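You operate a simulated robot arm through the tools that you are given. There is no shell and no other tool. Be economical: measure what you need, move in short steps, check, and stop when the job is done.

Carry out the task below with a simulated robot arm. There is one attempt and no reset: what you move stays moved.

Task
Tighten the beam bolts with blue, yellow and green washers in turn to the torque tag's figure.
Fine: one click each; stand the key back in its holder.

It is judged by the outcome, as a careful person would: the job done as asked, and still so three seconds after it is handed in. It fails if anything else is knocked over, pushed out of place, dropped, spilled or broken.

Robot
A 6-joint arm with a two-finger parallel gripper, fixed in place. Base frame: the origin is at the foot of the arm, x ahead of it, y to its left, z up. Readings come in cm, rad, newtons and seconds.
With the tool pointing down near the work surface it reaches from about 10 to 84 cm from the base axis. Its first joint turns from -2.007 to 2.007 rad. Payload 4.2 kg.
The TCP is the grasp point between the finger pads, 2.3 cm short of the fingertips. In the tool frame z runs along the fingers and y along their closing line. The gripper opens to 9.4 cm. The fingers are 3.8 cm wide and 1 cm thick; the gripper's body (5.4 by 9.6 cm) begins 3.9 cm behind the TCP.
Orientation is told as [roll, pitch, yaw] about the base's x, y, z axes, in that order, counted from this pose: with the fingers straight down and closing along the base's y, the tool's x points along the base's -x, its y along +y and its z along -z.

Tools
- The arm moves only by the tool servo_tool. Its argument "series" is a list of rows, each a list of 3 entries, a list of its own where there are three numbers: the shift along the tool's x, y, z in units of 30 mm (1.0 is 30 mm), then the turn, a rotation vector about the tool's x, y, z in units of 8 degrees (1.0 is 8 degrees), then the opening in per cent of the stroke, from 0 (shut) to 100 (fully open). In form: [[[tx, ty, tz], [wx, wy, wz], claw], ...]. A call has 1 to 12 rows; each row shifts and turns the commanded pose from where the row before left it, along the tool's axes as they then stand. A call with a number of a shift or a turn outside -1 to 1 is refused whole. Rows are played at 5 a second. More than 5 cm and 0.15 rad between two rows, or a gripper value outside its range, and nothing of the call is played. Where a pose cannot be reached the arm comes as near as it can. A force on the tool above 40 N (or 10 N above the force at the start of the call, whichever is more), or a blocked arm, ends the call early, and 0.2 s more pass. The fingers move at their own pace (about 10.8 cm/s each) and stop on an object; they squeeze with about 29 N. The grip force told is the motor's: it shows also when the fingers shut on nothing. Time passes only in rows, and 0.2 s behind the last, so rows that do not move let the fingers close. It gives the time, the measured TCP pose, the force on the tool (base axes), the opening and the grip force at its end, in the units of the frame above (readings bear some noise), and new pictures: "show" is both (left out), scene, wrist or none.
- Cameras (640 x 400 px; columns grow to the right, rows downward): "scene" is fixed at [38.9, 49.62, 155.57]; the picture's right is [-0.85, -0.52, 0.00], its down [-0.35, 0.58, -0.73] and it looks along [0.38, -0.63, -0.68] (base axes); focal length 369 px, centre (320, 200). "wrist" rides on the gripper at [8.6, 1.6, -7.5] in the tool frame; the picture's right is [-0.18, 0.98, 0.00], its down [-0.58, -0.11, -0.81] and it looks along [-0.79, -0.15, 0.59] (tool axes); focal length 243 px, centre (320, 200). There is no depth. A picture from a camera that has moved, and an enlarged one, comes with that camera's place and axes in the base frame and with its lens. The place of the scene camera against the robot may be out by one fixed shift of up to 1.8 cm in any direction.
- move_column(by): slides the trunk up (or, below 0, down) by that many cm; the arm rides with it, the base frame stays. It gives what a move gives, with no picture.
- zoom(camera, box): a new picture of the part [left, top, right, bottom] of that camera's present view, enlarged. It takes no simulated time.
- finish_job(): hands the job in; it is judged then, once.

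Go step by step. Nothing tells you positions but the pictures and the camera data: compare them with the known pose of the tool, close in by small moves and look again before you grip or let go. The budget is 120 turns and 170 pictures, counting those below and the enlarged ones. Unless the task says otherwise, let go and move clear before handing in, and close with one line.

The tools are called after ">>>" by a JSON object that holds its "fn" and its "kwargs". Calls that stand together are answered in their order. servo_tool: Moves the arm, as the interface text tells. Its arguments: {"type":"object","properties":{"series":{"type":"array","items":{"type":"array"}},"show":{"type":"string","enum":["both","scene","wrist","none"]}},"required":["series"]} The other tools are called the same way: move_column (by) slides the trunk up or down; zoom (camera, box) takes an enlarged picture of a part of a camera's view; finish_job () hands the job in.

At the start:

```text
t: 0.0
ee_pos: [49.77, 7.18, 119.99]
orientation: [0.0, 0.0, 0.0]
contact_force: [0.9, -0.6, -0.4]
opening: 9.39
gripper_force: 0.1
trunk travel left (down, up): [-80.0, 19.0]
```

scene: 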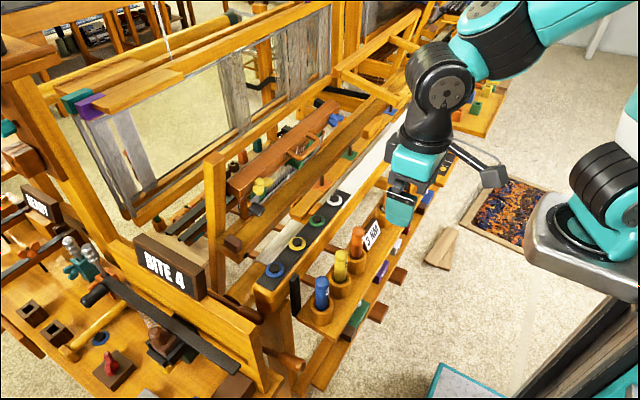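
wrist: 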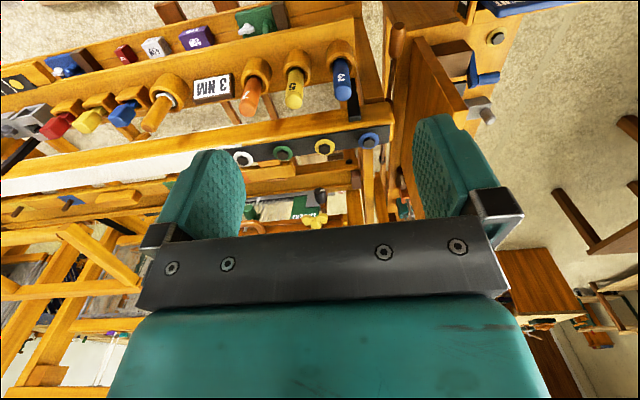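

I see a row of washered bolts (blue, yellow, green, white) on a beam, a shelf with coloured keys in holders, and a tag that seems to say 3 NM. I'll zoom in to read the details.

>>> {"fn": "zoom", "kwargs": {"camera": "scene", "box": [240, 160, 480, 310]}}

>>> {"fn": "zoom", "kwargs": {"camera": "wrist", "box": [120, 20, 420, 200]}}

>>> {"fn": "zoom", "kwargs": {"camera": "wrist", "box": [200, 40, 400, 165]}}

```text
2.67 times, centred on (360, 235) of scene
camera zoom: at [38.9, 49.62, 155.57], right [-0.85, -0.52, 0.0], down [-0.35, 0.58, -0.73], along [0.38, -0.63, -0.68], focal length 983 px, centre (213, 107)
```

zoom: 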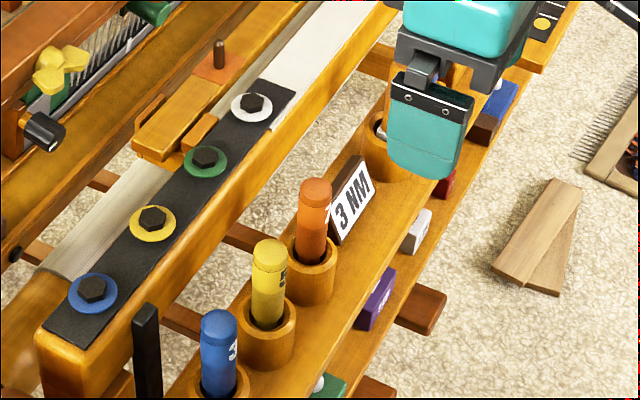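

```text
2.13 times, centred on (270, 110) of wrist
camera zoom: at [40.99, 8.91, 127.4], right [0.18, 0.98, 0.0], down [0.58, -0.11, 0.81], along [0.79, -0.15, -0.59], focal length 518 px, centre (427, 392)
```

zoom: 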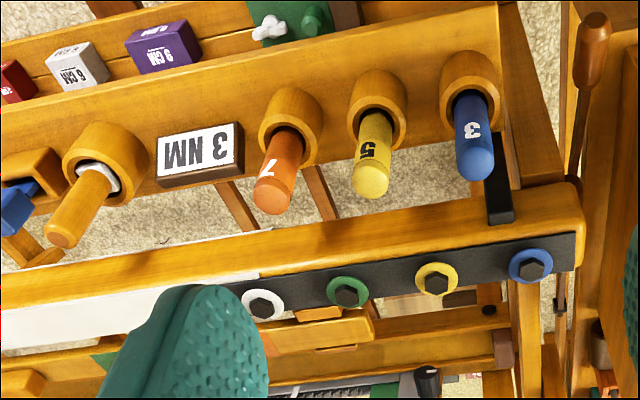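

```text
3.20 times, centred on (300, 102) of wrist
camera zoom: at [40.99, 8.91, 127.4], right [0.18, 0.98, 0.0], down [0.58, -0.11, 0.81], along [0.79, -0.15, -0.59], focal length 776 px, centre (384, 512)
```

zoom: 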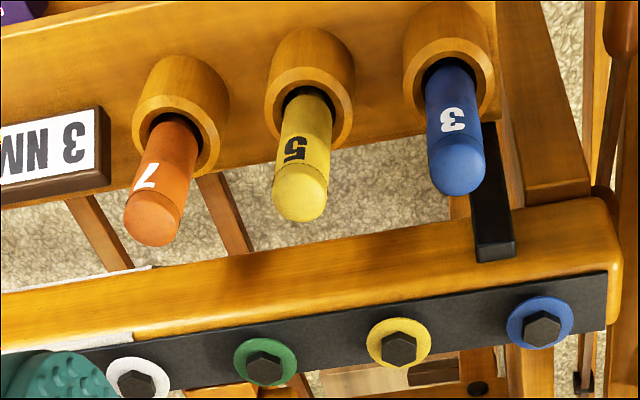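

The tag reads 3 NM, so it's the blue key marked 3. Roughly: the key's top is near (64, 8.5, 88) and the blue bolt near (73.5, 12.4, 89). I'll move in for a closer look.

>>> {"fn": "servo_tool", "kwargs": {"series": [[[-0.33, 0, 1], [0, 0, 0], 100], [[-0.33, 0, 1], [0, 0, 0], 100], [[-0.33, 0, 1], [0, 0, 0], 100], [[-0.33, 0, 0.8], [0, 0, 0], 100], [[0, 0, 0], [0, 0, 0], 100]]}}

```text
t: 1.2
ee_pos: [54.16, 7.22, 108.35]
orientation: [0.0, 0.0, -0.001]
contact_force: [0.1, -0.6, 0.0]
opening: 9.38
gripper_force: 0.0
trunk travel left (down, up): [-80.0, 19.0]
camera wrist: at [45.35, 8.96, 115.77], right [0.18, 0.98, 0.0], down [0.58, -0.11, 0.81], along [0.79, -0.15, -0.59], focal length 243 px, centre (320, 200)
```

scene: 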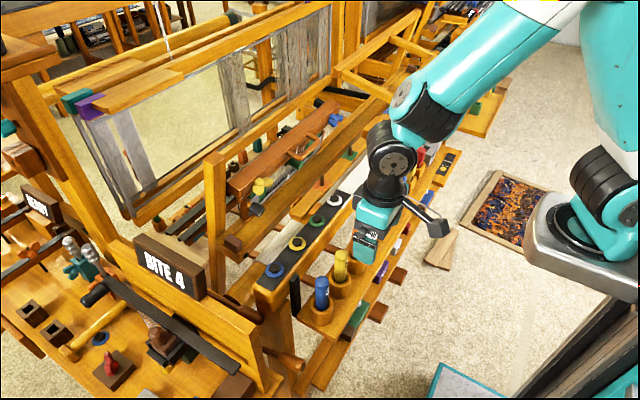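
wrist: 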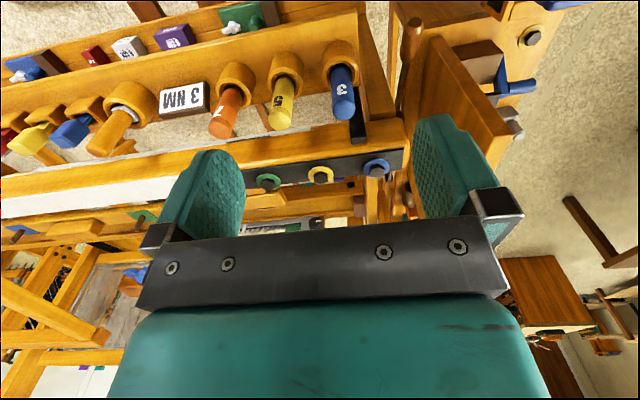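

I now have a second viewpoint, and will enlarge it to triangulate.

>>> {"fn": "zoom", "kwargs": {"camera": "wrist", "box": [200, 20, 420, 195]}}

>>> {"fn": "zoom", "kwargs": {"camera": "scene", "box": [250, 180, 410, 340]}}

```text
2.29 times, centred on (310, 108) of wrist
camera zoom: at [45.35, 8.96, 115.77], right [0.18, 0.98, 0.0], down [0.58, -0.11, 0.81], along [0.79, -0.15, -0.59], focal length 555 px, centre (343, 411)
```

zoom: 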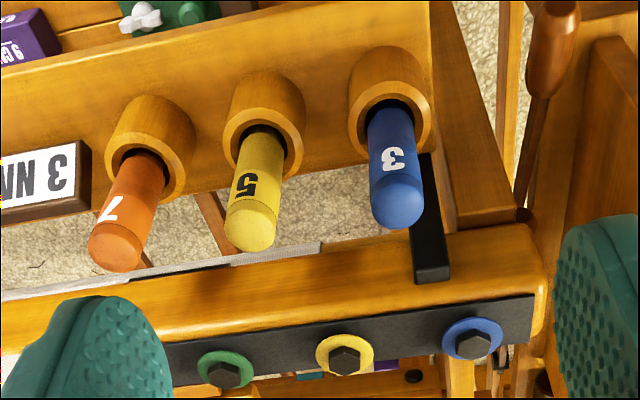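

```text
2.50 times, centred on (330, 260) of scene
camera zoom: at [38.9, 49.62, 155.57], right [-0.85, -0.52, 0.0], down [-0.35, 0.58, -0.73], along [0.38, -0.63, -0.68], focal length 922 px, centre (295, 50)
```

zoom: 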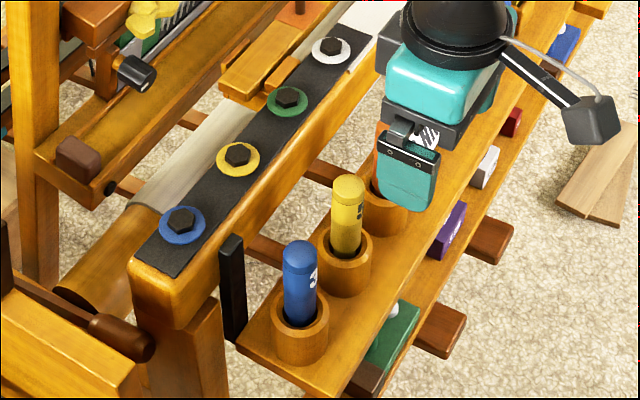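

Bolts are near z≈90 (blue at ≈(74, 12.4)), and the key top is near (64.4, 8.6, 88). I'm moving above the key to check alignment.

>>> {"fn": "servo_tool", "kwargs": {"series": [[[-0.67, 0.09, 0.75], [0, 0, 0], 100], [[-0.67, 0.09, 0.75], [0, 0, 0], 100], [[-0.67, 0.09, 0.75], [0, 0, 0], 100], [[-0.67, 0.09, 0.75], [0, 0, 0], 100], [[-0.67, 0.09, 0.75], [0, 0, 0], 100], [[0, 0, 0], [0, 0, 0], 100]]}}

```text
t: 2.6
ee_pos: [63.76, 8.84, 97.27]
orientation: [0.0, 0.0, 0.0]
contact_force: [0.4, -0.4, 0.2]
opening: 9.39
gripper_force: 0.0
trunk travel left (down, up): [-80.0, 19.0]
camera wrist: at [55.11, 10.41, 104.64], right [0.18, 0.98, 0.0], down [0.58, -0.11, 0.81], along [0.79, -0.15, -0.59], focal length 243 px, centre (320, 200)
```

scene: 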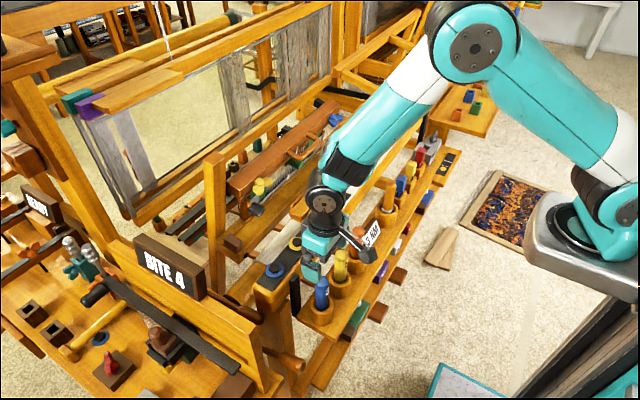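
wrist: 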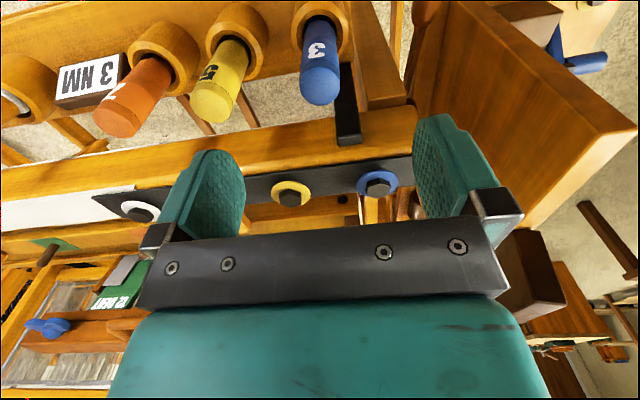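

The key is centred on the tool axis, with its top at about z 88.6. I'm descending with the fingers part-open to TCP z≈86.

>>> {"fn": "servo_tool", "kwargs": {"series": [[[0, 0, 0.8], [0, 0, 0], 70], [[0, 0, 0.8], [0, 0, 0], 65], [[0, 0, 0.8], [0, 0, 0], 65], [[0, 0, 0.5], [0, 0, 0], 65], [[0, 0, 0.5], [0, 0, 0], 65], [[0, 0, 0.4], [0, 0, 0], 65], [[0, 0, 0], [0, 0, 0], 65]]}}

```text
t: 4.2
ee_pos: [63.76, 8.48, 85.97]
orientation: [-0.001, 0.001, -0.001]
contact_force: [0.1, -0.8, -0.3]
opening: 6.08
gripper_force: 0.0
trunk travel left (down, up): [-80.0, 19.0]
camera wrist: at [55.11, 10.16, 93.36], right [0.18, 0.98, 0.0], down [0.58, -0.11, 0.81], along [0.79, -0.15, -0.59], focal length 243 px, centre (320, 200)
```

scene: 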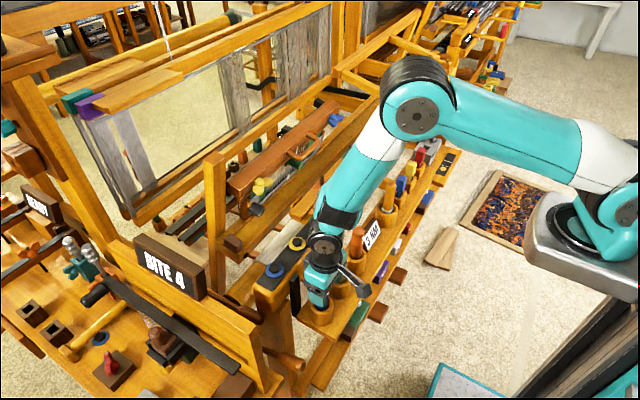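
wrist: 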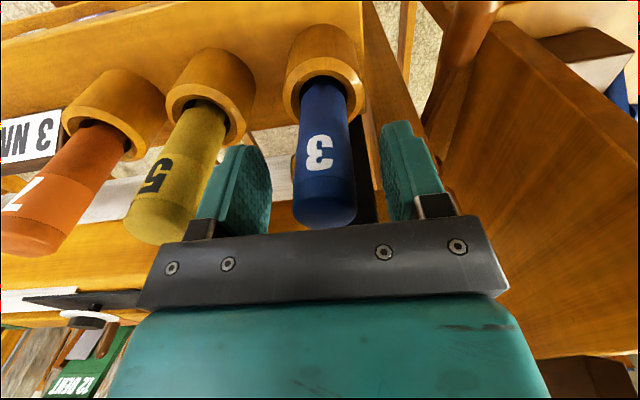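

>>> {"fn": "zoom", "kwargs": {"camera": "wrist", "box": [220, 20, 440, 250]}}

>>> {"fn": "zoom", "kwargs": {"camera": "scene", "box": [260, 220, 400, 340]}}

```text
1.74 times, centred on (330, 135) of wrist
camera zoom: at [55.11, 10.16, 93.36], right [0.18, 0.98, 0.0], down [0.58, -0.11, 0.81], along [0.79, -0.15, -0.59], focal length 422 px, centre (303, 313)
```

zoom: 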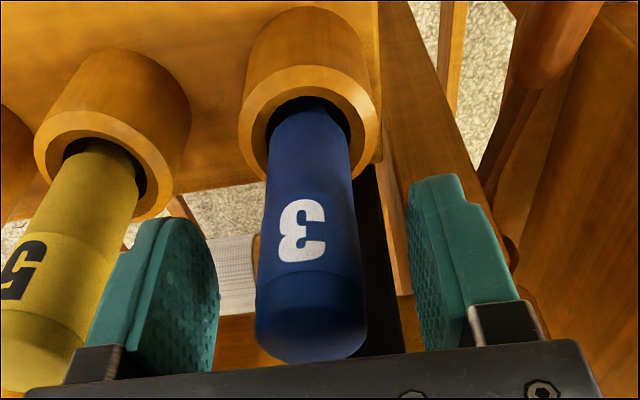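

```text
3.33 times, centred on (330, 280) of scene
camera zoom: at [38.9, 49.62, 155.57], right [-0.85, -0.52, 0.0], down [-0.35, 0.58, -0.73], along [0.38, -0.63, -0.68], focal length 1229 px, centre (287, -67)
```

zoom: 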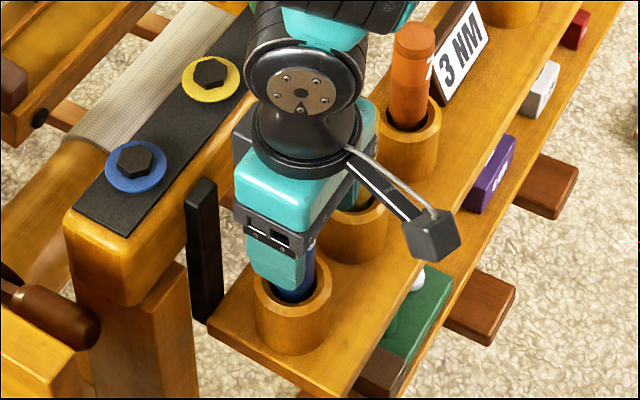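

The scene view and parallax put the key's axis about 0.8 cm beyond the tool in x. I'll nudge forward, then look before closing.

>>> {"fn": "servo_tool", "kwargs": {"series": [[[-0.27, 0.05, 0], [0, 0, 0], 65], [[0, 0, 0], [0, 0, 0], 65]]}}

>>> {"fn": "zoom", "kwargs": {"camera": "scene", "box": [260, 220, 400, 340]}}

>>> {"fn": "zoom", "kwargs": {"camera": "wrist", "box": [220, 20, 440, 250]}}

```text
t: 4.8
ee_pos: [64.7, 8.67, 86.0]
orientation: [0.0, -0.001, -0.001]
contact_force: [-1.1, -0.2, -0.7]
opening: 6.09
gripper_force: 0.1
trunk travel left (down, up): [-80.0, 19.0]
camera wrist: at [55.95, 10.38, 93.4], right [0.18, 0.98, 0.0], down [0.58, -0.11, 0.81], along [0.79, -0.15, -0.59], focal length 243 px, centre (320, 200)
```

scene: 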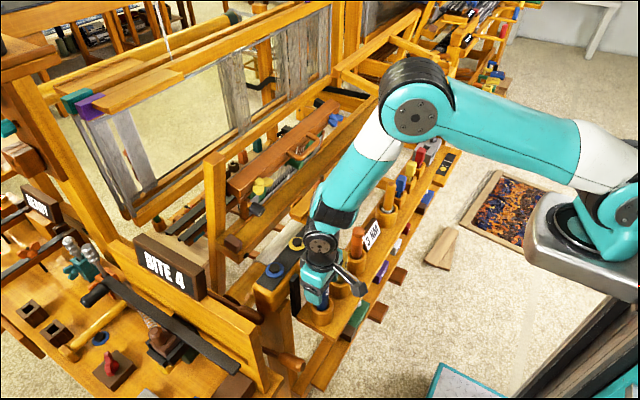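
wrist: 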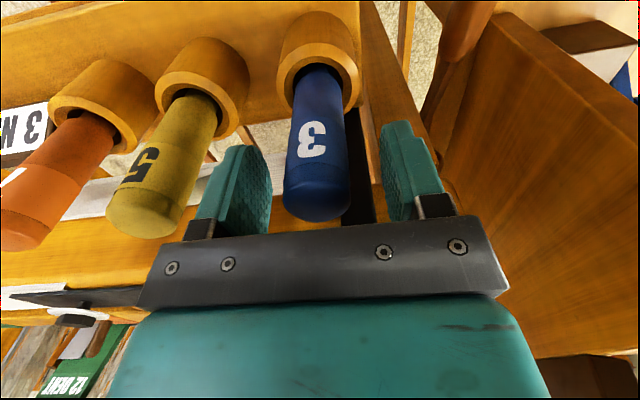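

```text
3.33 times, centred on (330, 280) of scene
camera zoom: at [38.9, 49.62, 155.57], right [-0.85, -0.52, 0.0], down [-0.35, 0.58, -0.73], along [0.38, -0.63, -0.68], focal length 1229 px, centre (287, -67)
```

zoom: 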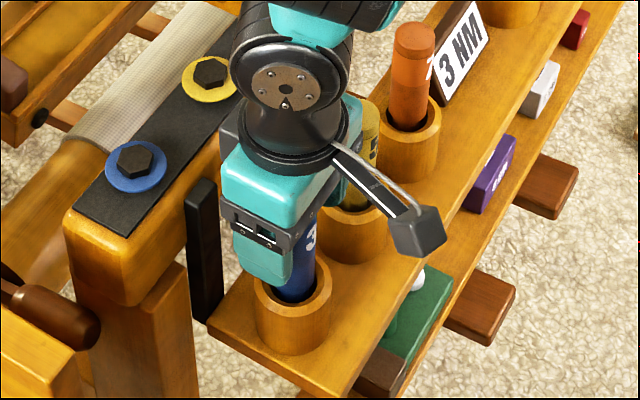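

```text
1.74 times, centred on (330, 135) of wrist
camera zoom: at [55.95, 10.38, 93.4], right [0.18, 0.98, 0.0], down [0.58, -0.11, 0.81], along [0.79, -0.15, -0.59], focal length 422 px, centre (303, 313)
```

zoom: 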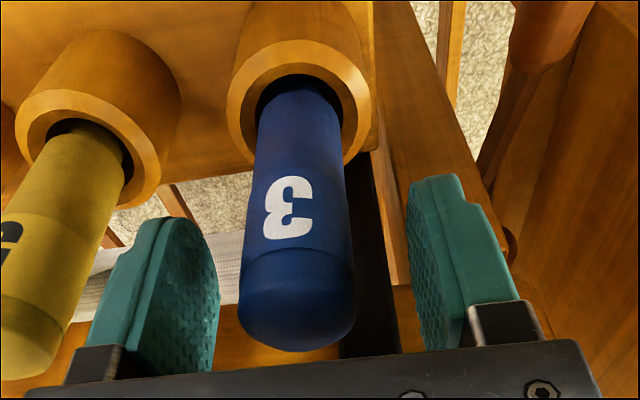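

The key is well centred between the fingers, so I'm closing on it.

>>> {"fn": "servo_tool", "kwargs": {"series": [[[0, 0, 0], [0, 0, 0], 40], [[0, 0, 0], [0, 0, 0], 15], [[0, 0, 0], [0, 0, 0], 0], [[0, 0, 0], [0, 0, 0], 0], [[0, 0, 0], [0, 0, 0], 0]]}}

>>> {"fn": "zoom", "kwargs": {"camera": "wrist", "box": [220, 20, 440, 250]}}

```text
t: 6.0
ee_pos: [64.66, 8.71, 85.96]
orientation: [0.0, 0.0, 0.0]
contact_force: [-0.4, 0.4, 0.7]
opening: 3.0
gripper_force: 29.0
trunk travel left (down, up): [-80.0, 19.0]
camera wrist: at [55.96, 10.39, 93.41], right [0.18, 0.98, 0.0], down [0.58, -0.11, 0.81], along [0.79, -0.15, -0.59], focal length 243 px, centre (320, 200)
```

scene: 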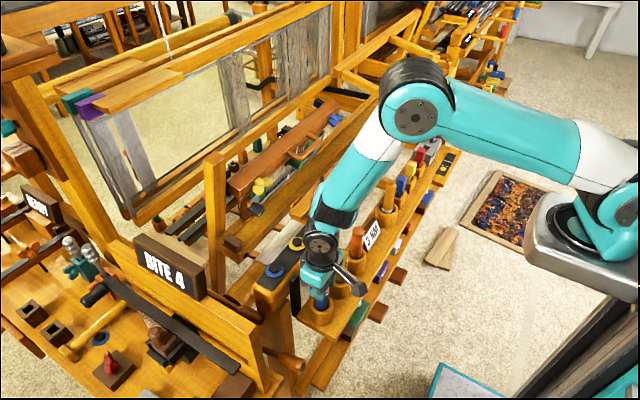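
wrist: 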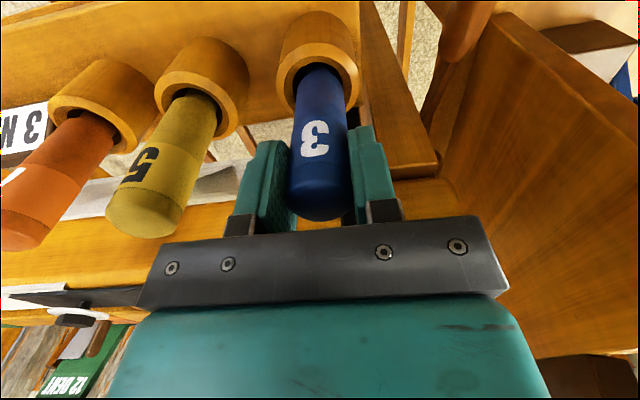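

```text
1.74 times, centred on (330, 135) of wrist
camera zoom: at [55.96, 10.39, 93.41], right [0.18, 0.98, 0.0], down [0.58, -0.11, 0.81], along [0.79, -0.15, -0.59], focal length 422 px, centre (303, 313)
```

zoom: 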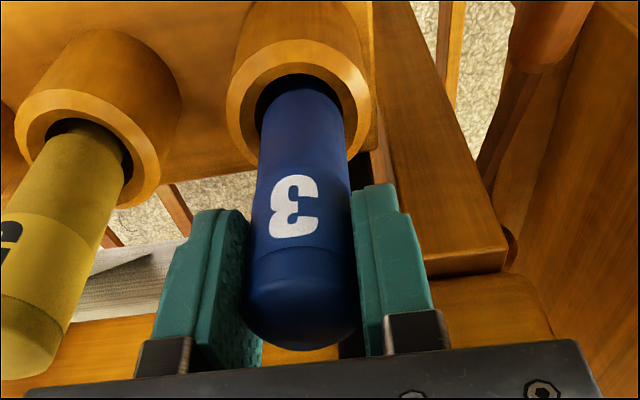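

Key gripped (3.0 cm handle); the holder pose is TCP (64.66, 8.71, 85.96). I'm lifting straight up.

>>> {"fn": "servo_tool", "kwargs": {"series": [[[0, 0, -0.3], [0, 0, 0], 0], [[0, 0, -0.6], [0, 0, 0], 0], [[0, 0, -0.8], [0, 0, 0], 0], [[0, 0, -0.8], [0, 0, 0], 0], [[0, 0, -0.8], [0, 0, 0], 0], [[0, 0, -0.8], [0, 0, 0], 0], [[0, 0, -0.8], [0, 0, 0], 0], [[0, 0, 0], [0, 0, 0], 0]]}}

>>> {"fn": "zoom", "kwargs": {"camera": "scene", "box": [250, 160, 410, 340]}}

>>> {"fn": "zoom", "kwargs": {"camera": "wrist", "box": [220, 0, 440, 230]}}

```text
t: 7.8
ee_pos: [64.47, 8.77, 100.75]
orientation: [0.001, -0.001, 0.002]
contact_force: [-0.6, 0.5, -1.6]
opening: 3.04
gripper_force: 29.2
trunk travel left (down, up): [-80.0, 19.0]
camera wrist: at [55.77, 10.53, 108.18], right [0.18, 0.98, 0.0], down [0.58, -0.11, 0.81], along [0.79, -0.15, -0.59], focal length 243 px, centre (320, 200)
```

scene: 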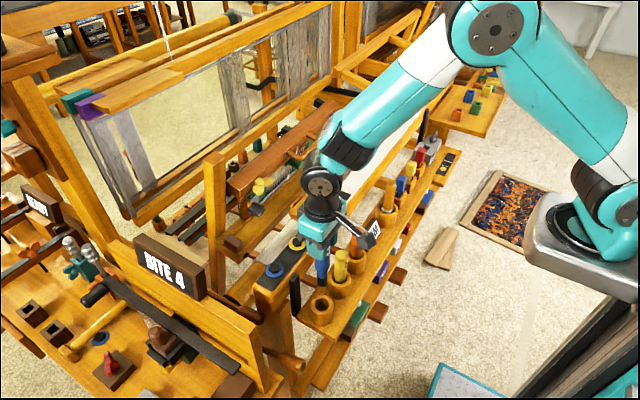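
wrist: 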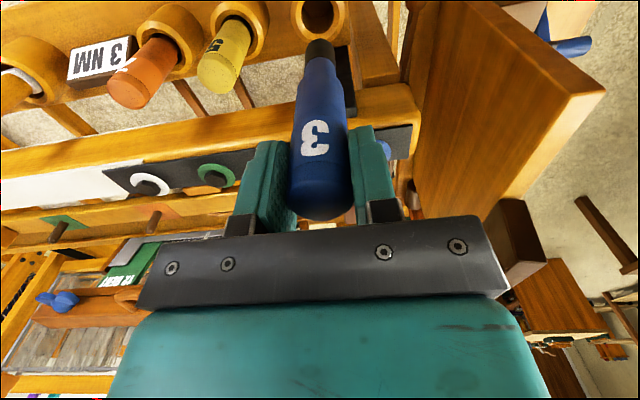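

```text
2.22 times, centred on (330, 250) of scene
camera zoom: at [38.9, 49.62, 155.57], right [-0.85, -0.52, 0.0], down [-0.35, 0.58, -0.73], along [0.38, -0.63, -0.68], focal length 819 px, centre (298, 89)
```

zoom: 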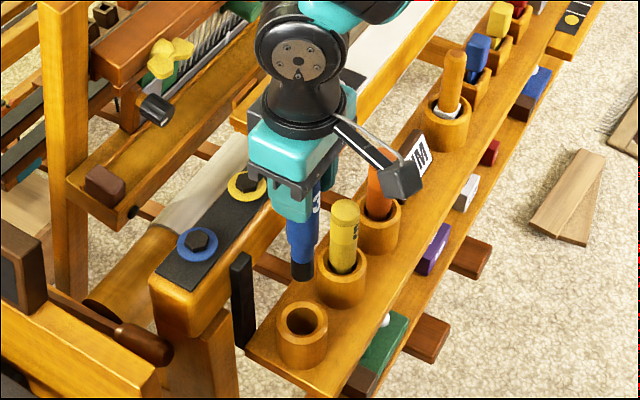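

```text
1.74 times, centred on (330, 115) of wrist
camera zoom: at [55.77, 10.53, 108.18], right [0.18, 0.98, 0.0], down [0.58, -0.11, 0.81], along [0.79, -0.15, -0.59], focal length 422 px, centre (303, 348)
```

zoom: 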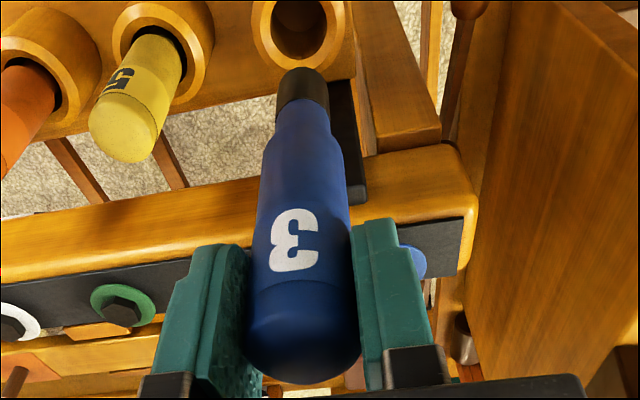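

The key has a black socket about 13.6 cm below the TCP. I'm raising it further and moving above the blue bolt.

>>> {"fn": "servo_tool", "kwargs": {"series": [[[0, 0, -0.8], [0, 0, 0], 0], [[0, 0, -0.8], [0, 0, 0], 0], [[0, 0, -0.8], [0, 0, 0], 0], [[0, 0, -0.4], [0, 0, 0], 0], [[-0.65, 0.24, 0], [0, 0, 0], 0], [[-0.65, 0.24, 0], [0, 0, 0], 0], [[-0.65, 0.24, 0], [0, 0, 0], 0], [[-0.65, 0.24, 0], [0, 0, 0], 0], [[-0.6, 0.24, 0], [0, 0, 0], 0], [[0, 0, 0], [0, 0, 0], 0], [[0, 0, 0], [0, 0, 0], 0]]}}

>>> {"fn": "zoom", "kwargs": {"camera": "scene", "box": [220, 160, 380, 300]}}

>>> {"fn": "zoom", "kwargs": {"camera": "wrist", "box": [220, 0, 440, 230]}}

```text
t: 10.2
ee_pos: [74.23, 12.38, 109.03]
orientation: [0.001, 0.001, 0.0]
contact_force: [0.4, 0.6, -2.4]
opening: 3.03
gripper_force: 29.1
trunk travel left (down, up): [-80.0, 19.0]
camera wrist: at [65.44, 14.1, 116.4], right [0.18, 0.98, 0.0], down [0.58, -0.11, 0.81], along [0.79, -0.15, -0.59], focal length 243 px, centre (320, 200)
```

scene: 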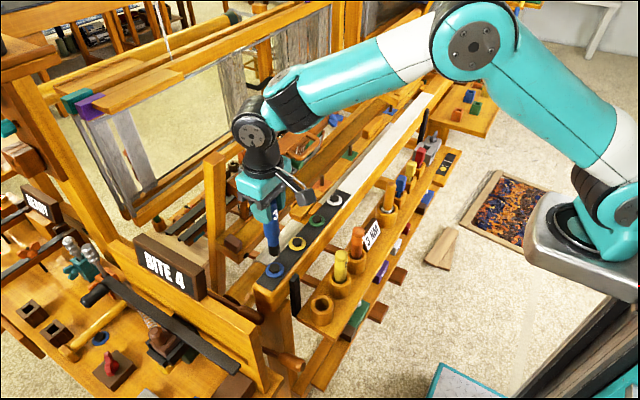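
wrist: 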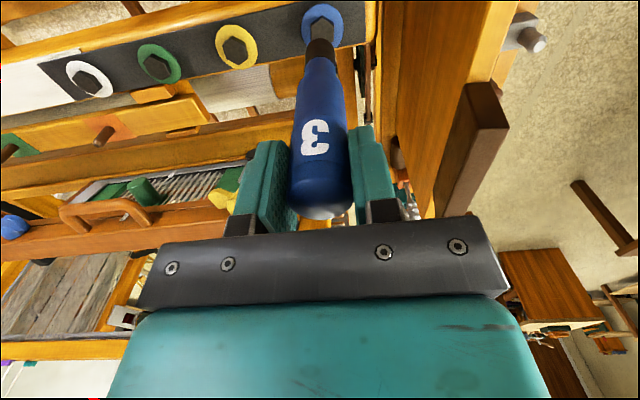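

```text
2.86 times, centred on (300, 230) of scene
camera zoom: at [38.9, 49.62, 155.57], right [-0.85, -0.52, 0.0], down [-0.35, 0.58, -0.73], along [0.38, -0.63, -0.68], focal length 1053 px, centre (377, 114)
```

zoom: 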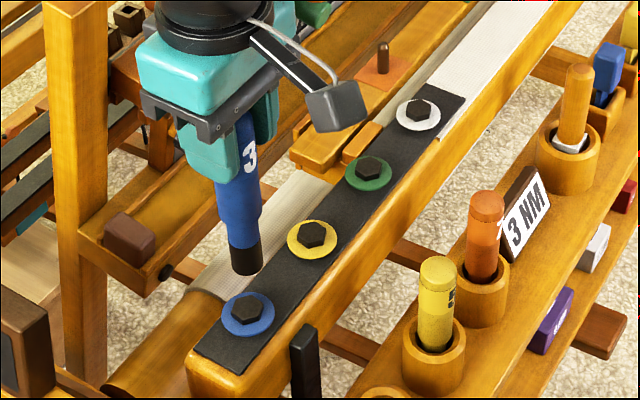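

```text
1.74 times, centred on (330, 115) of wrist
camera zoom: at [65.44, 14.1, 116.4], right [0.18, 0.98, 0.0], down [0.58, -0.11, 0.81], along [0.79, -0.15, -0.59], focal length 422 px, centre (303, 348)
```

zoom: 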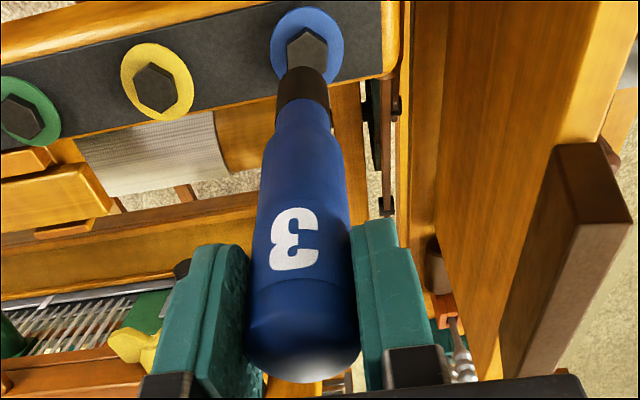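

Bolt head triangulates to (74.15, 12.65, 89.85). I'll shift +0.25 cm in y, descend to just above contact, and check.

>>> {"fn": "servo_tool", "kwargs": {"series": [[[0, 0.08, 0], [0, 0, 0], 0], [[0, 0, 0.5], [0, 0, 0], 0], [[0, 0, 0.5], [0, 0, 0], 0], [[0, 0, 0.15], [0, 0, 0], 0], [[0, 0, 0], [0, 0, 0], 0]]}}

>>> {"fn": "zoom", "kwargs": {"camera": "scene", "box": [240, 200, 340, 290]}}

>>> {"fn": "zoom", "kwargs": {"camera": "wrist", "box": [250, 0, 390, 110]}}

```text
t: 11.4
ee_pos: [74.13, 12.52, 105.54]
orientation: [-0.001, 0.0, -0.001]
contact_force: [-0.9, 1.4, -1.9]
opening: 3.05
gripper_force: 29.1
trunk travel left (down, up): [-80.0, 19.0]
camera wrist: at [65.38, 14.3, 112.92], right [0.18, 0.98, 0.0], down [0.58, -0.11, 0.81], along [0.79, -0.15, -0.59], focal length 243 px, centre (320, 200)
```

scene: 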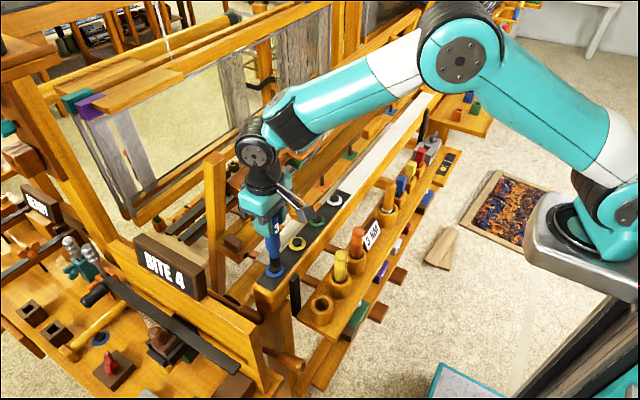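
wrist: 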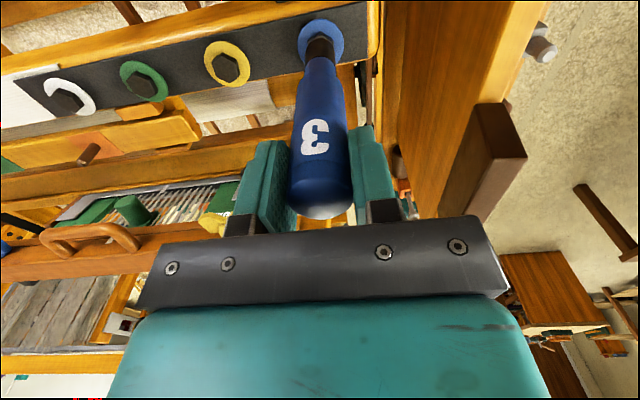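

```text
4.44 times, centred on (290, 245) of scene
camera zoom: at [38.9, 49.62, 155.57], right [-0.85, -0.52, 0.0], down [-0.35, 0.58, -0.73], along [0.38, -0.63, -0.68], focal length 1638 px, centre (453, 0)
```

zoom: 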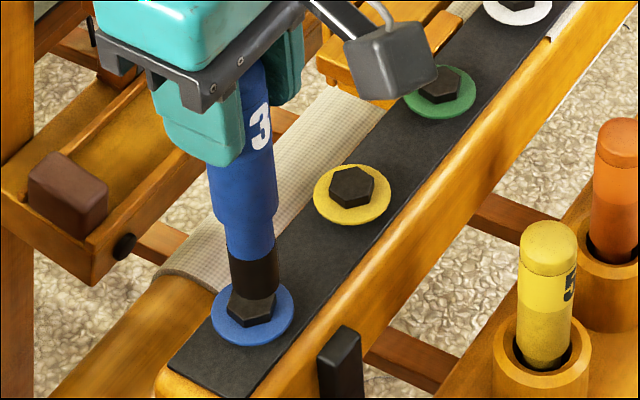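

```text
3.64 times, centred on (320, 55) of wrist
camera zoom: at [65.38, 14.3, 112.92], right [0.18, 0.98, 0.0], down [0.58, -0.11, 0.81], along [0.79, -0.15, -0.59], focal length 882 px, centre (320, 727)
```

zoom: 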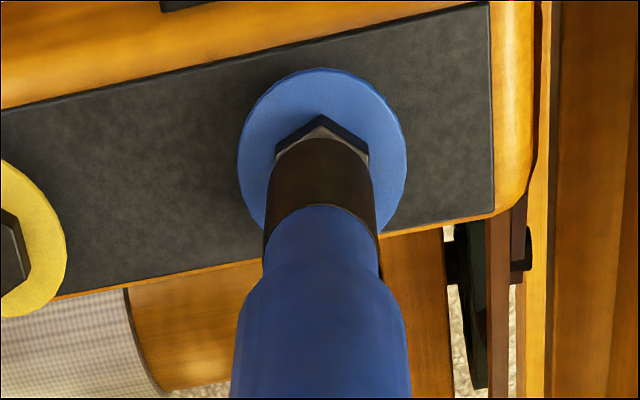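

Laterally aligned, and the bolt appears about 0.2 cm further in x. I'll adjust and lower gently until seated.

>>> {"fn": "servo_tool", "kwargs": {"series": [[[-0.07, 0, 0], [0, 0, 0], 0], [[0, 0, 0.1], [0, 0, 0], 0], [[0, 0, 0.1], [0, 0, 0], 0], [[0, 0, 0.1], [0, 0, 0], 0], [[0, 0, 0], [0, 0, 0], 0]]}}

>>> {"fn": "zoom", "kwargs": {"camera": "scene", "box": [240, 200, 340, 290]}}

>>> {"fn": "zoom", "kwargs": {"camera": "wrist", "box": [250, 0, 390, 110]}}

```text
t: 12.6
ee_pos: [74.36, 12.64, 104.65]
orientation: [0.0, 0.0, -0.001]
contact_force: [0.0, -0.4, -1.4]
opening: 3.04
gripper_force: 28.7
trunk travel left (down, up): [-80.0, 19.0]
camera wrist: at [65.61, 14.38, 112.09], right [0.18, 0.98, 0.0], down [0.58, -0.11, 0.81], along [0.79, -0.15, -0.59], focal length 243 px, centre (320, 200)
```

scene: 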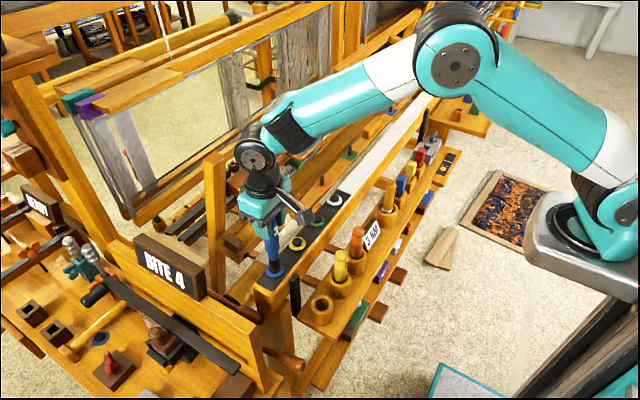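
wrist: 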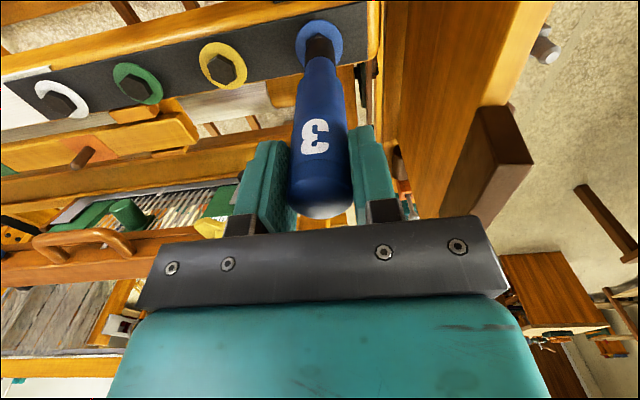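

```text
4.44 times, centred on (290, 245) of scene
camera zoom: at [38.9, 49.62, 155.57], right [-0.85, -0.52, 0.0], down [-0.35, 0.58, -0.73], along [0.38, -0.63, -0.68], focal length 1638 px, centre (453, 0)
```

zoom: 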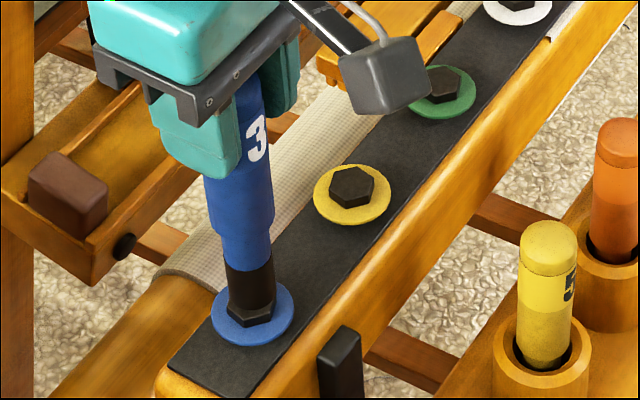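

```text
3.64 times, centred on (320, 55) of wrist
camera zoom: at [65.61, 14.38, 112.09], right [0.18, 0.98, 0.0], down [0.58, -0.11, 0.81], along [0.79, -0.15, -0.59], focal length 882 px, centre (320, 727)
```

zoom: 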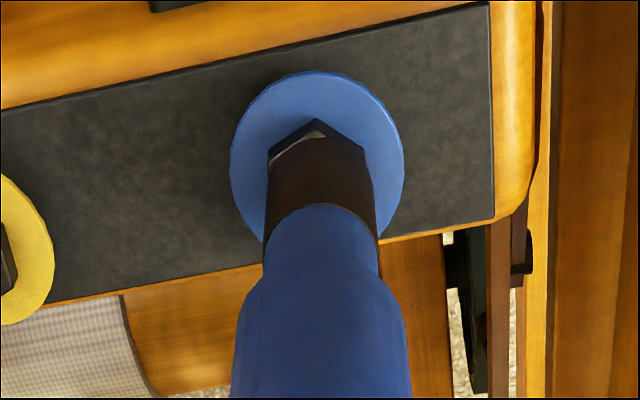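

Almost touching. A small -0.1 cm y correction, then lower in fine steps.

>>> {"fn": "servo_tool", "kwargs": {"series": [[[0, -0.035, 0], [0, 0, 0], 0], [[0, 0, 0.06], [0, 0, 0], 0], [[0, 0, 0.06], [0, 0, 0], 0], [[0, 0, 0.06], [0, 0, 0], 0], [[0, 0, 0.06], [0, 0, 0], 0], [[0, 0, 0], [0, 0, 0], 0]]}}

>>> {"fn": "zoom", "kwargs": {"camera": "scene", "box": [240, 200, 340, 290]}}

>>> {"fn": "zoom", "kwargs": {"camera": "wrist", "box": [250, 0, 390, 110]}}

```text
t: 14.0
ee_pos: [74.31, 12.52, 103.9]
orientation: [0.0, 0.0, 0.0]
contact_force: [0.5, 0.2, -1.7]
opening: 3.03
gripper_force: 29.0
trunk travel left (down, up): [-80.0, 19.0]
camera wrist: at [65.6, 14.16, 111.29], right [0.18, 0.98, 0.0], down [0.58, -0.11, 0.81], along [0.79, -0.15, -0.59], focal length 243 px, centre (320, 200)
```

scene: 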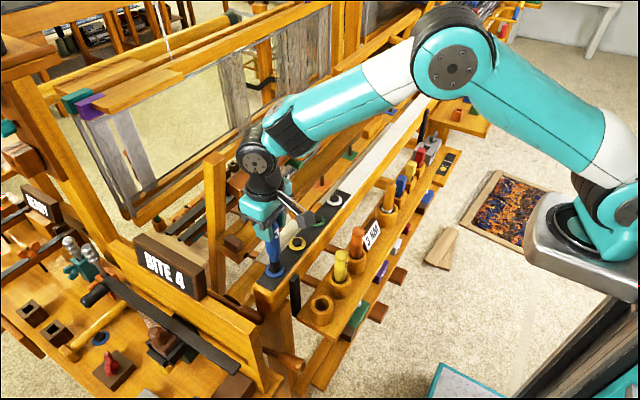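
wrist: 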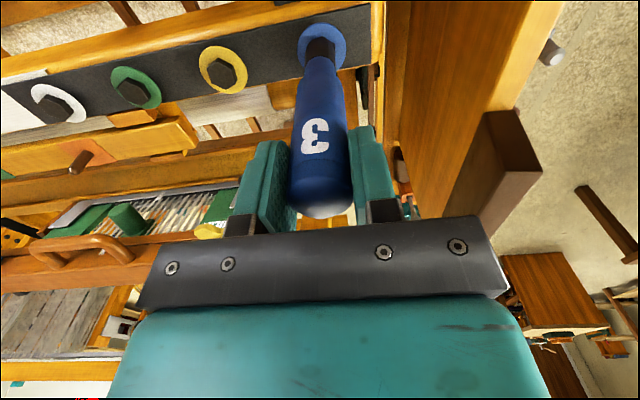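

```text
4.44 times, centred on (290, 245) of scene
camera zoom: at [38.9, 49.62, 155.57], right [-0.85, -0.52, 0.0], down [-0.35, 0.58, -0.73], along [0.38, -0.63, -0.68], focal length 1638 px, centre (453, 0)
```

zoom: 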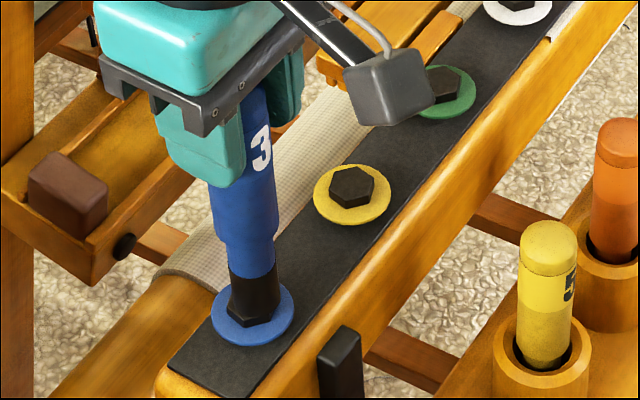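

```text
3.64 times, centred on (320, 55) of wrist
camera zoom: at [65.6, 14.16, 111.29], right [0.18, 0.98, 0.0], down [0.58, -0.11, 0.81], along [0.79, -0.15, -0.59], focal length 882 px, centre (320, 727)
```

zoom: 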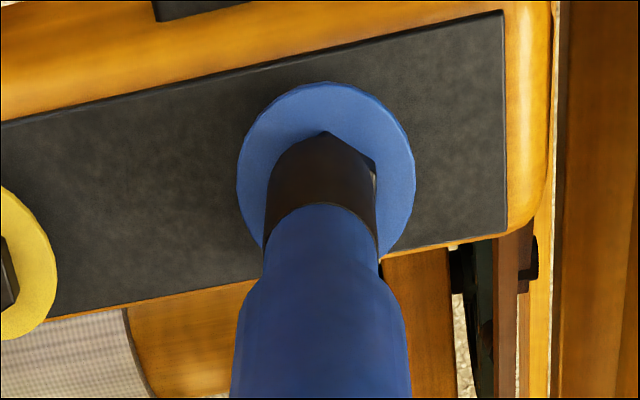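

The socket is passing over the bolt head with no force. I'll nudge +0.1 in y and keep lowering.

>>> {"fn": "servo_tool", "kwargs": {"series": [[[0, 0.03, 0], [0, 0, 0], 0], [[0, 0, 0.05], [0, 0, 0], 0], [[0, 0, 0.05], [0, 0, 0], 0], [[0, 0, 0.05], [0, 0, 0], 0], [[0, 0, 0], [0, 0, 0], 0]]}}

>>> {"fn": "zoom", "kwargs": {"camera": "scene", "box": [240, 200, 340, 290]}}

>>> {"fn": "zoom", "kwargs": {"camera": "wrist", "box": [250, 0, 390, 110]}}

```text
t: 15.2
ee_pos: [74.57, 12.39, 103.52]
orientation: [0.001, -0.002, -0.001]
contact_force: [-0.1, 0.1, -2.3]
opening: 3.05
gripper_force: 28.4
trunk travel left (down, up): [-80.0, 19.0]
camera wrist: at [65.63, 14.15, 110.95], right [0.18, 0.98, 0.0], down [0.58, -0.11, 0.81], along [0.79, -0.15, -0.59], focal length 243 px, centre (320, 200)
```

scene: 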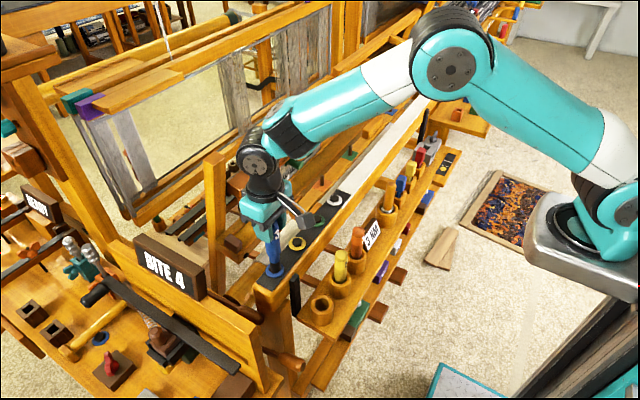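
wrist: 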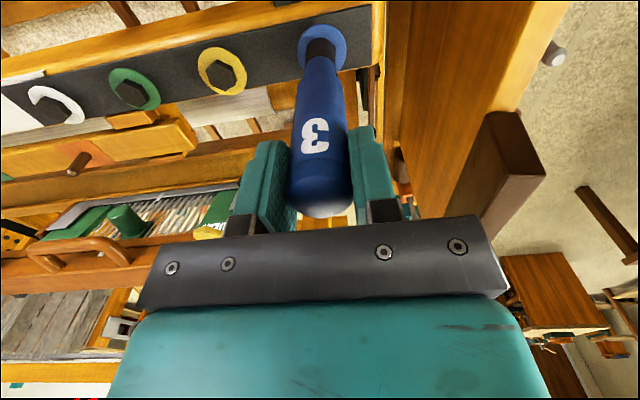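

```text
4.44 times, centred on (290, 245) of scene
camera zoom: at [38.9, 49.62, 155.57], right [-0.85, -0.52, 0.0], down [-0.35, 0.58, -0.73], along [0.38, -0.63, -0.68], focal length 1638 px, centre (453, 0)
```

zoom: 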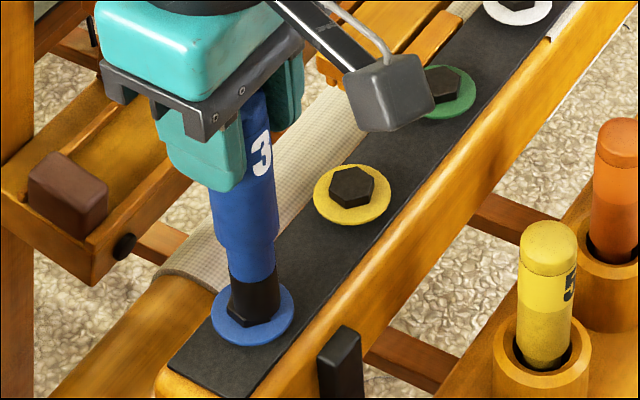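

```text
3.64 times, centred on (320, 55) of wrist
camera zoom: at [65.63, 14.15, 110.95], right [0.18, 0.98, 0.0], down [0.58, -0.11, 0.81], along [0.79, -0.15, -0.59], focal length 882 px, centre (320, 727)
```

zoom: 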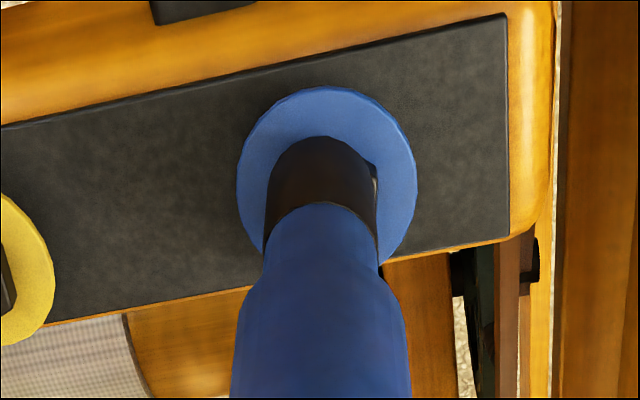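

>>> {"fn": "servo_tool", "kwargs": {"series": [[[0, 0.04, 0], [0, 0, 0], 0], [[0, 0, 0.04], [0, 0, 0], 0], [[0, 0, 0.04], [0, 0, 0], 0], [[0, 0, 0], [0, 0, 0], 0]], "show": "none"}}

>>> {"fn": "zoom", "kwargs": {"camera": "scene", "box": [255, 225, 305, 280]}}

>>> {"fn": "zoom", "kwargs": {"camera": "wrist", "box": [250, 0, 390, 110]}}

```text
t: 16.2
ee_pos: [74.25, 12.72, 103.23]
orientation: [-0.001, 0.0, 0.002]
contact_force: [-0.3, -0.4, -2.1]
opening: 3.03
gripper_force: 29.3
trunk travel left (down, up): [-80.0, 19.0]
```

```text
7.27 times, centred on (280, 252) of scene
camera zoom: at [38.9, 49.62, 155.57], right [-0.85, -0.52, 0.0], down [-0.35, 0.58, -0.73], along [0.38, -0.63, -0.68], focal length 2681 px, centre (611, -182)
```

zoom: 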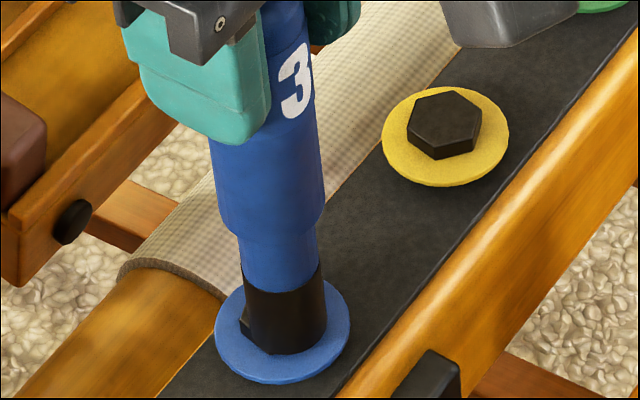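

```text
3.64 times, centred on (320, 55) of wrist
camera zoom: at [65.56, 14.34, 110.69], right [0.18, 0.98, 0.0], down [0.58, -0.11, 0.81], along [0.79, -0.15, -0.59], focal length 882 px, centre (320, 727)
```

zoom: 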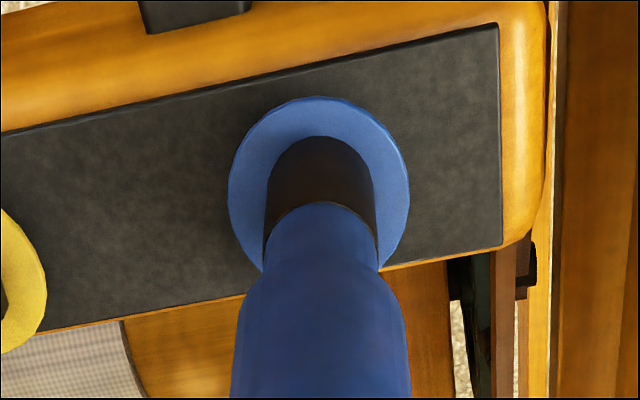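

Well centred now. I'll lower until contact force appears.

>>> {"fn": "servo_tool", "kwargs": {"series": [[[0, 0, 0.04], [0, 0, 0], 0], [[0, 0, 0.04], [0, 0, 0], 0], [[0, 0, 0.04], [0, 0, 0], 0], [[0, 0, 0], [0, 0, 0], 0]], "show": "none"}}

>>> {"fn": "zoom", "kwargs": {"camera": "scene", "box": [255, 225, 305, 280]}}

```text
t: 17.2
ee_pos: [74.23, 12.68, 102.97]
orientation: [-0.001, -0.002, 0.0]
contact_force: [0.6, -0.5, -1.7]
opening: 3.02
gripper_force: 29.4
trunk travel left (down, up): [-80.0, 19.0]
```

```text
7.27 times, centred on (280, 252) of scene
camera zoom: at [38.9, 49.62, 155.57], right [-0.85, -0.52, 0.0], down [-0.35, 0.58, -0.73], along [0.38, -0.63, -0.68], focal length 2681 px, centre (611, -182)
```

zoom: 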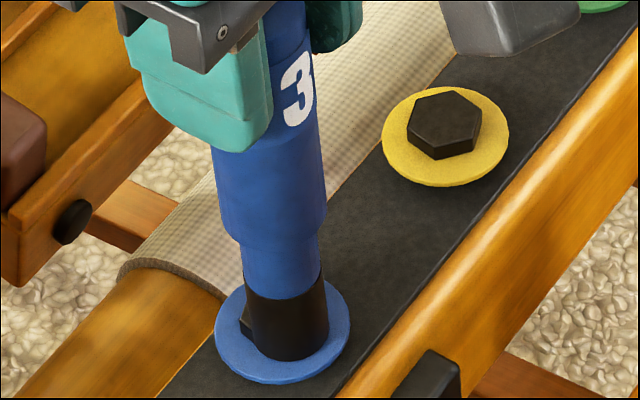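

>>> {"fn": "servo_tool", "kwargs": {"series": [[[-0.035, 0.015, 0], [0, 0, 0], 0], [[0, 0, 0.04], [0, 0, 0], 0], [[0, 0, 0.04], [0, 0, 0], 0], [[0, 0, 0], [0, 0, 0], 0]], "show": "none"}}

>>> {"fn": "zoom", "kwargs": {"camera": "scene", "box": [255, 225, 305, 280]}}

>>> {"fn": "zoom", "kwargs": {"camera": "wrist", "box": [250, 0, 390, 110]}}

```text
t: 18.2
ee_pos: [74.44, 12.7, 102.71]
orientation: [0.0, 0.001, 0.001]
contact_force: [0.4, 0.1, -1.8]
opening: 3.03
gripper_force: 28.7
trunk travel left (down, up): [-80.0, 19.0]
```

```text
7.27 times, centred on (280, 252) of scene
camera zoom: at [38.9, 49.62, 155.57], right [-0.85, -0.52, 0.0], down [-0.35, 0.58, -0.73], along [0.38, -0.63, -0.68], focal length 2681 px, centre (611, -182)
```

zoom: 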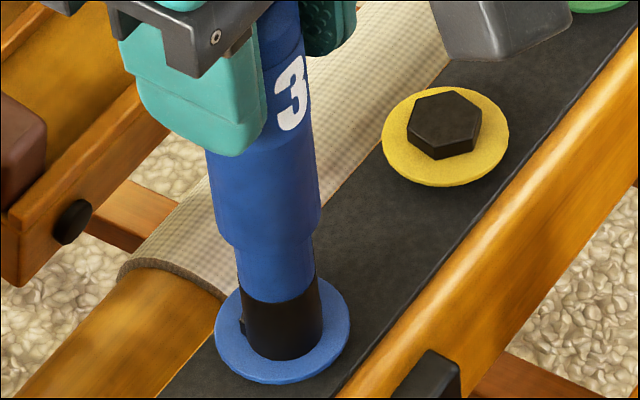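

```text
3.64 times, centred on (320, 55) of wrist
camera zoom: at [65.73, 14.38, 110.15], right [0.18, 0.98, 0.0], down [0.58, -0.11, 0.81], along [0.79, -0.15, -0.59], focal length 882 px, centre (320, 727)
```

zoom: 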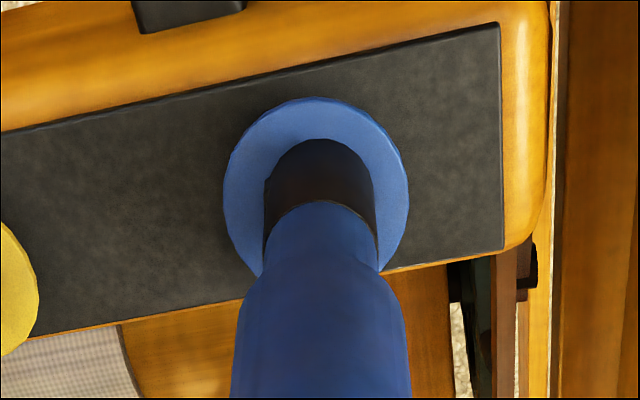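

>>> {"fn": "servo_tool", "kwargs": {"series": [[[0, 0, 0.04], [0, 0, 0], 0], [[0, 0, 0.04], [0, 0, 0], 0], [[0, 0, 0], [0, 0, 0], 0]], "show": "none"}}

>>> {"fn": "zoom", "kwargs": {"camera": "scene", "box": [255, 225, 305, 280]}}

```text
t: 19.0
ee_pos: [74.49, 12.82, 102.63]
orientation: [0.002, -0.005, 0.004]
contact_force: [1.1, 3.7, 21.8]
opening: 3.05
gripper_force: 28.7
trunk travel left (down, up): [-80.0, 19.0]
```

```text
7.27 times, centred on (280, 252) of scene
camera zoom: at [38.9, 49.62, 155.57], right [-0.85, -0.52, 0.0], down [-0.35, 0.58, -0.73], along [0.38, -0.63, -0.68], focal length 2681 px, centre (611, -182)
```

zoom: 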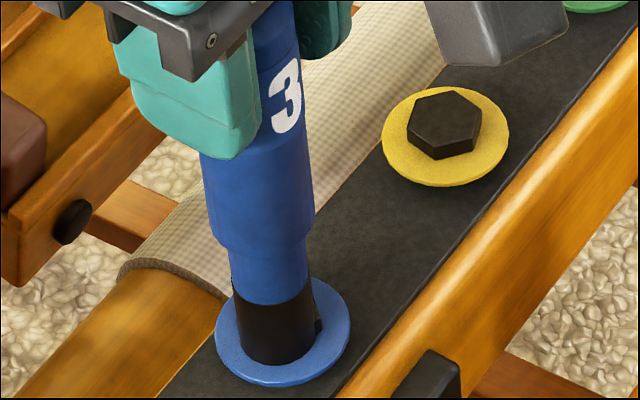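

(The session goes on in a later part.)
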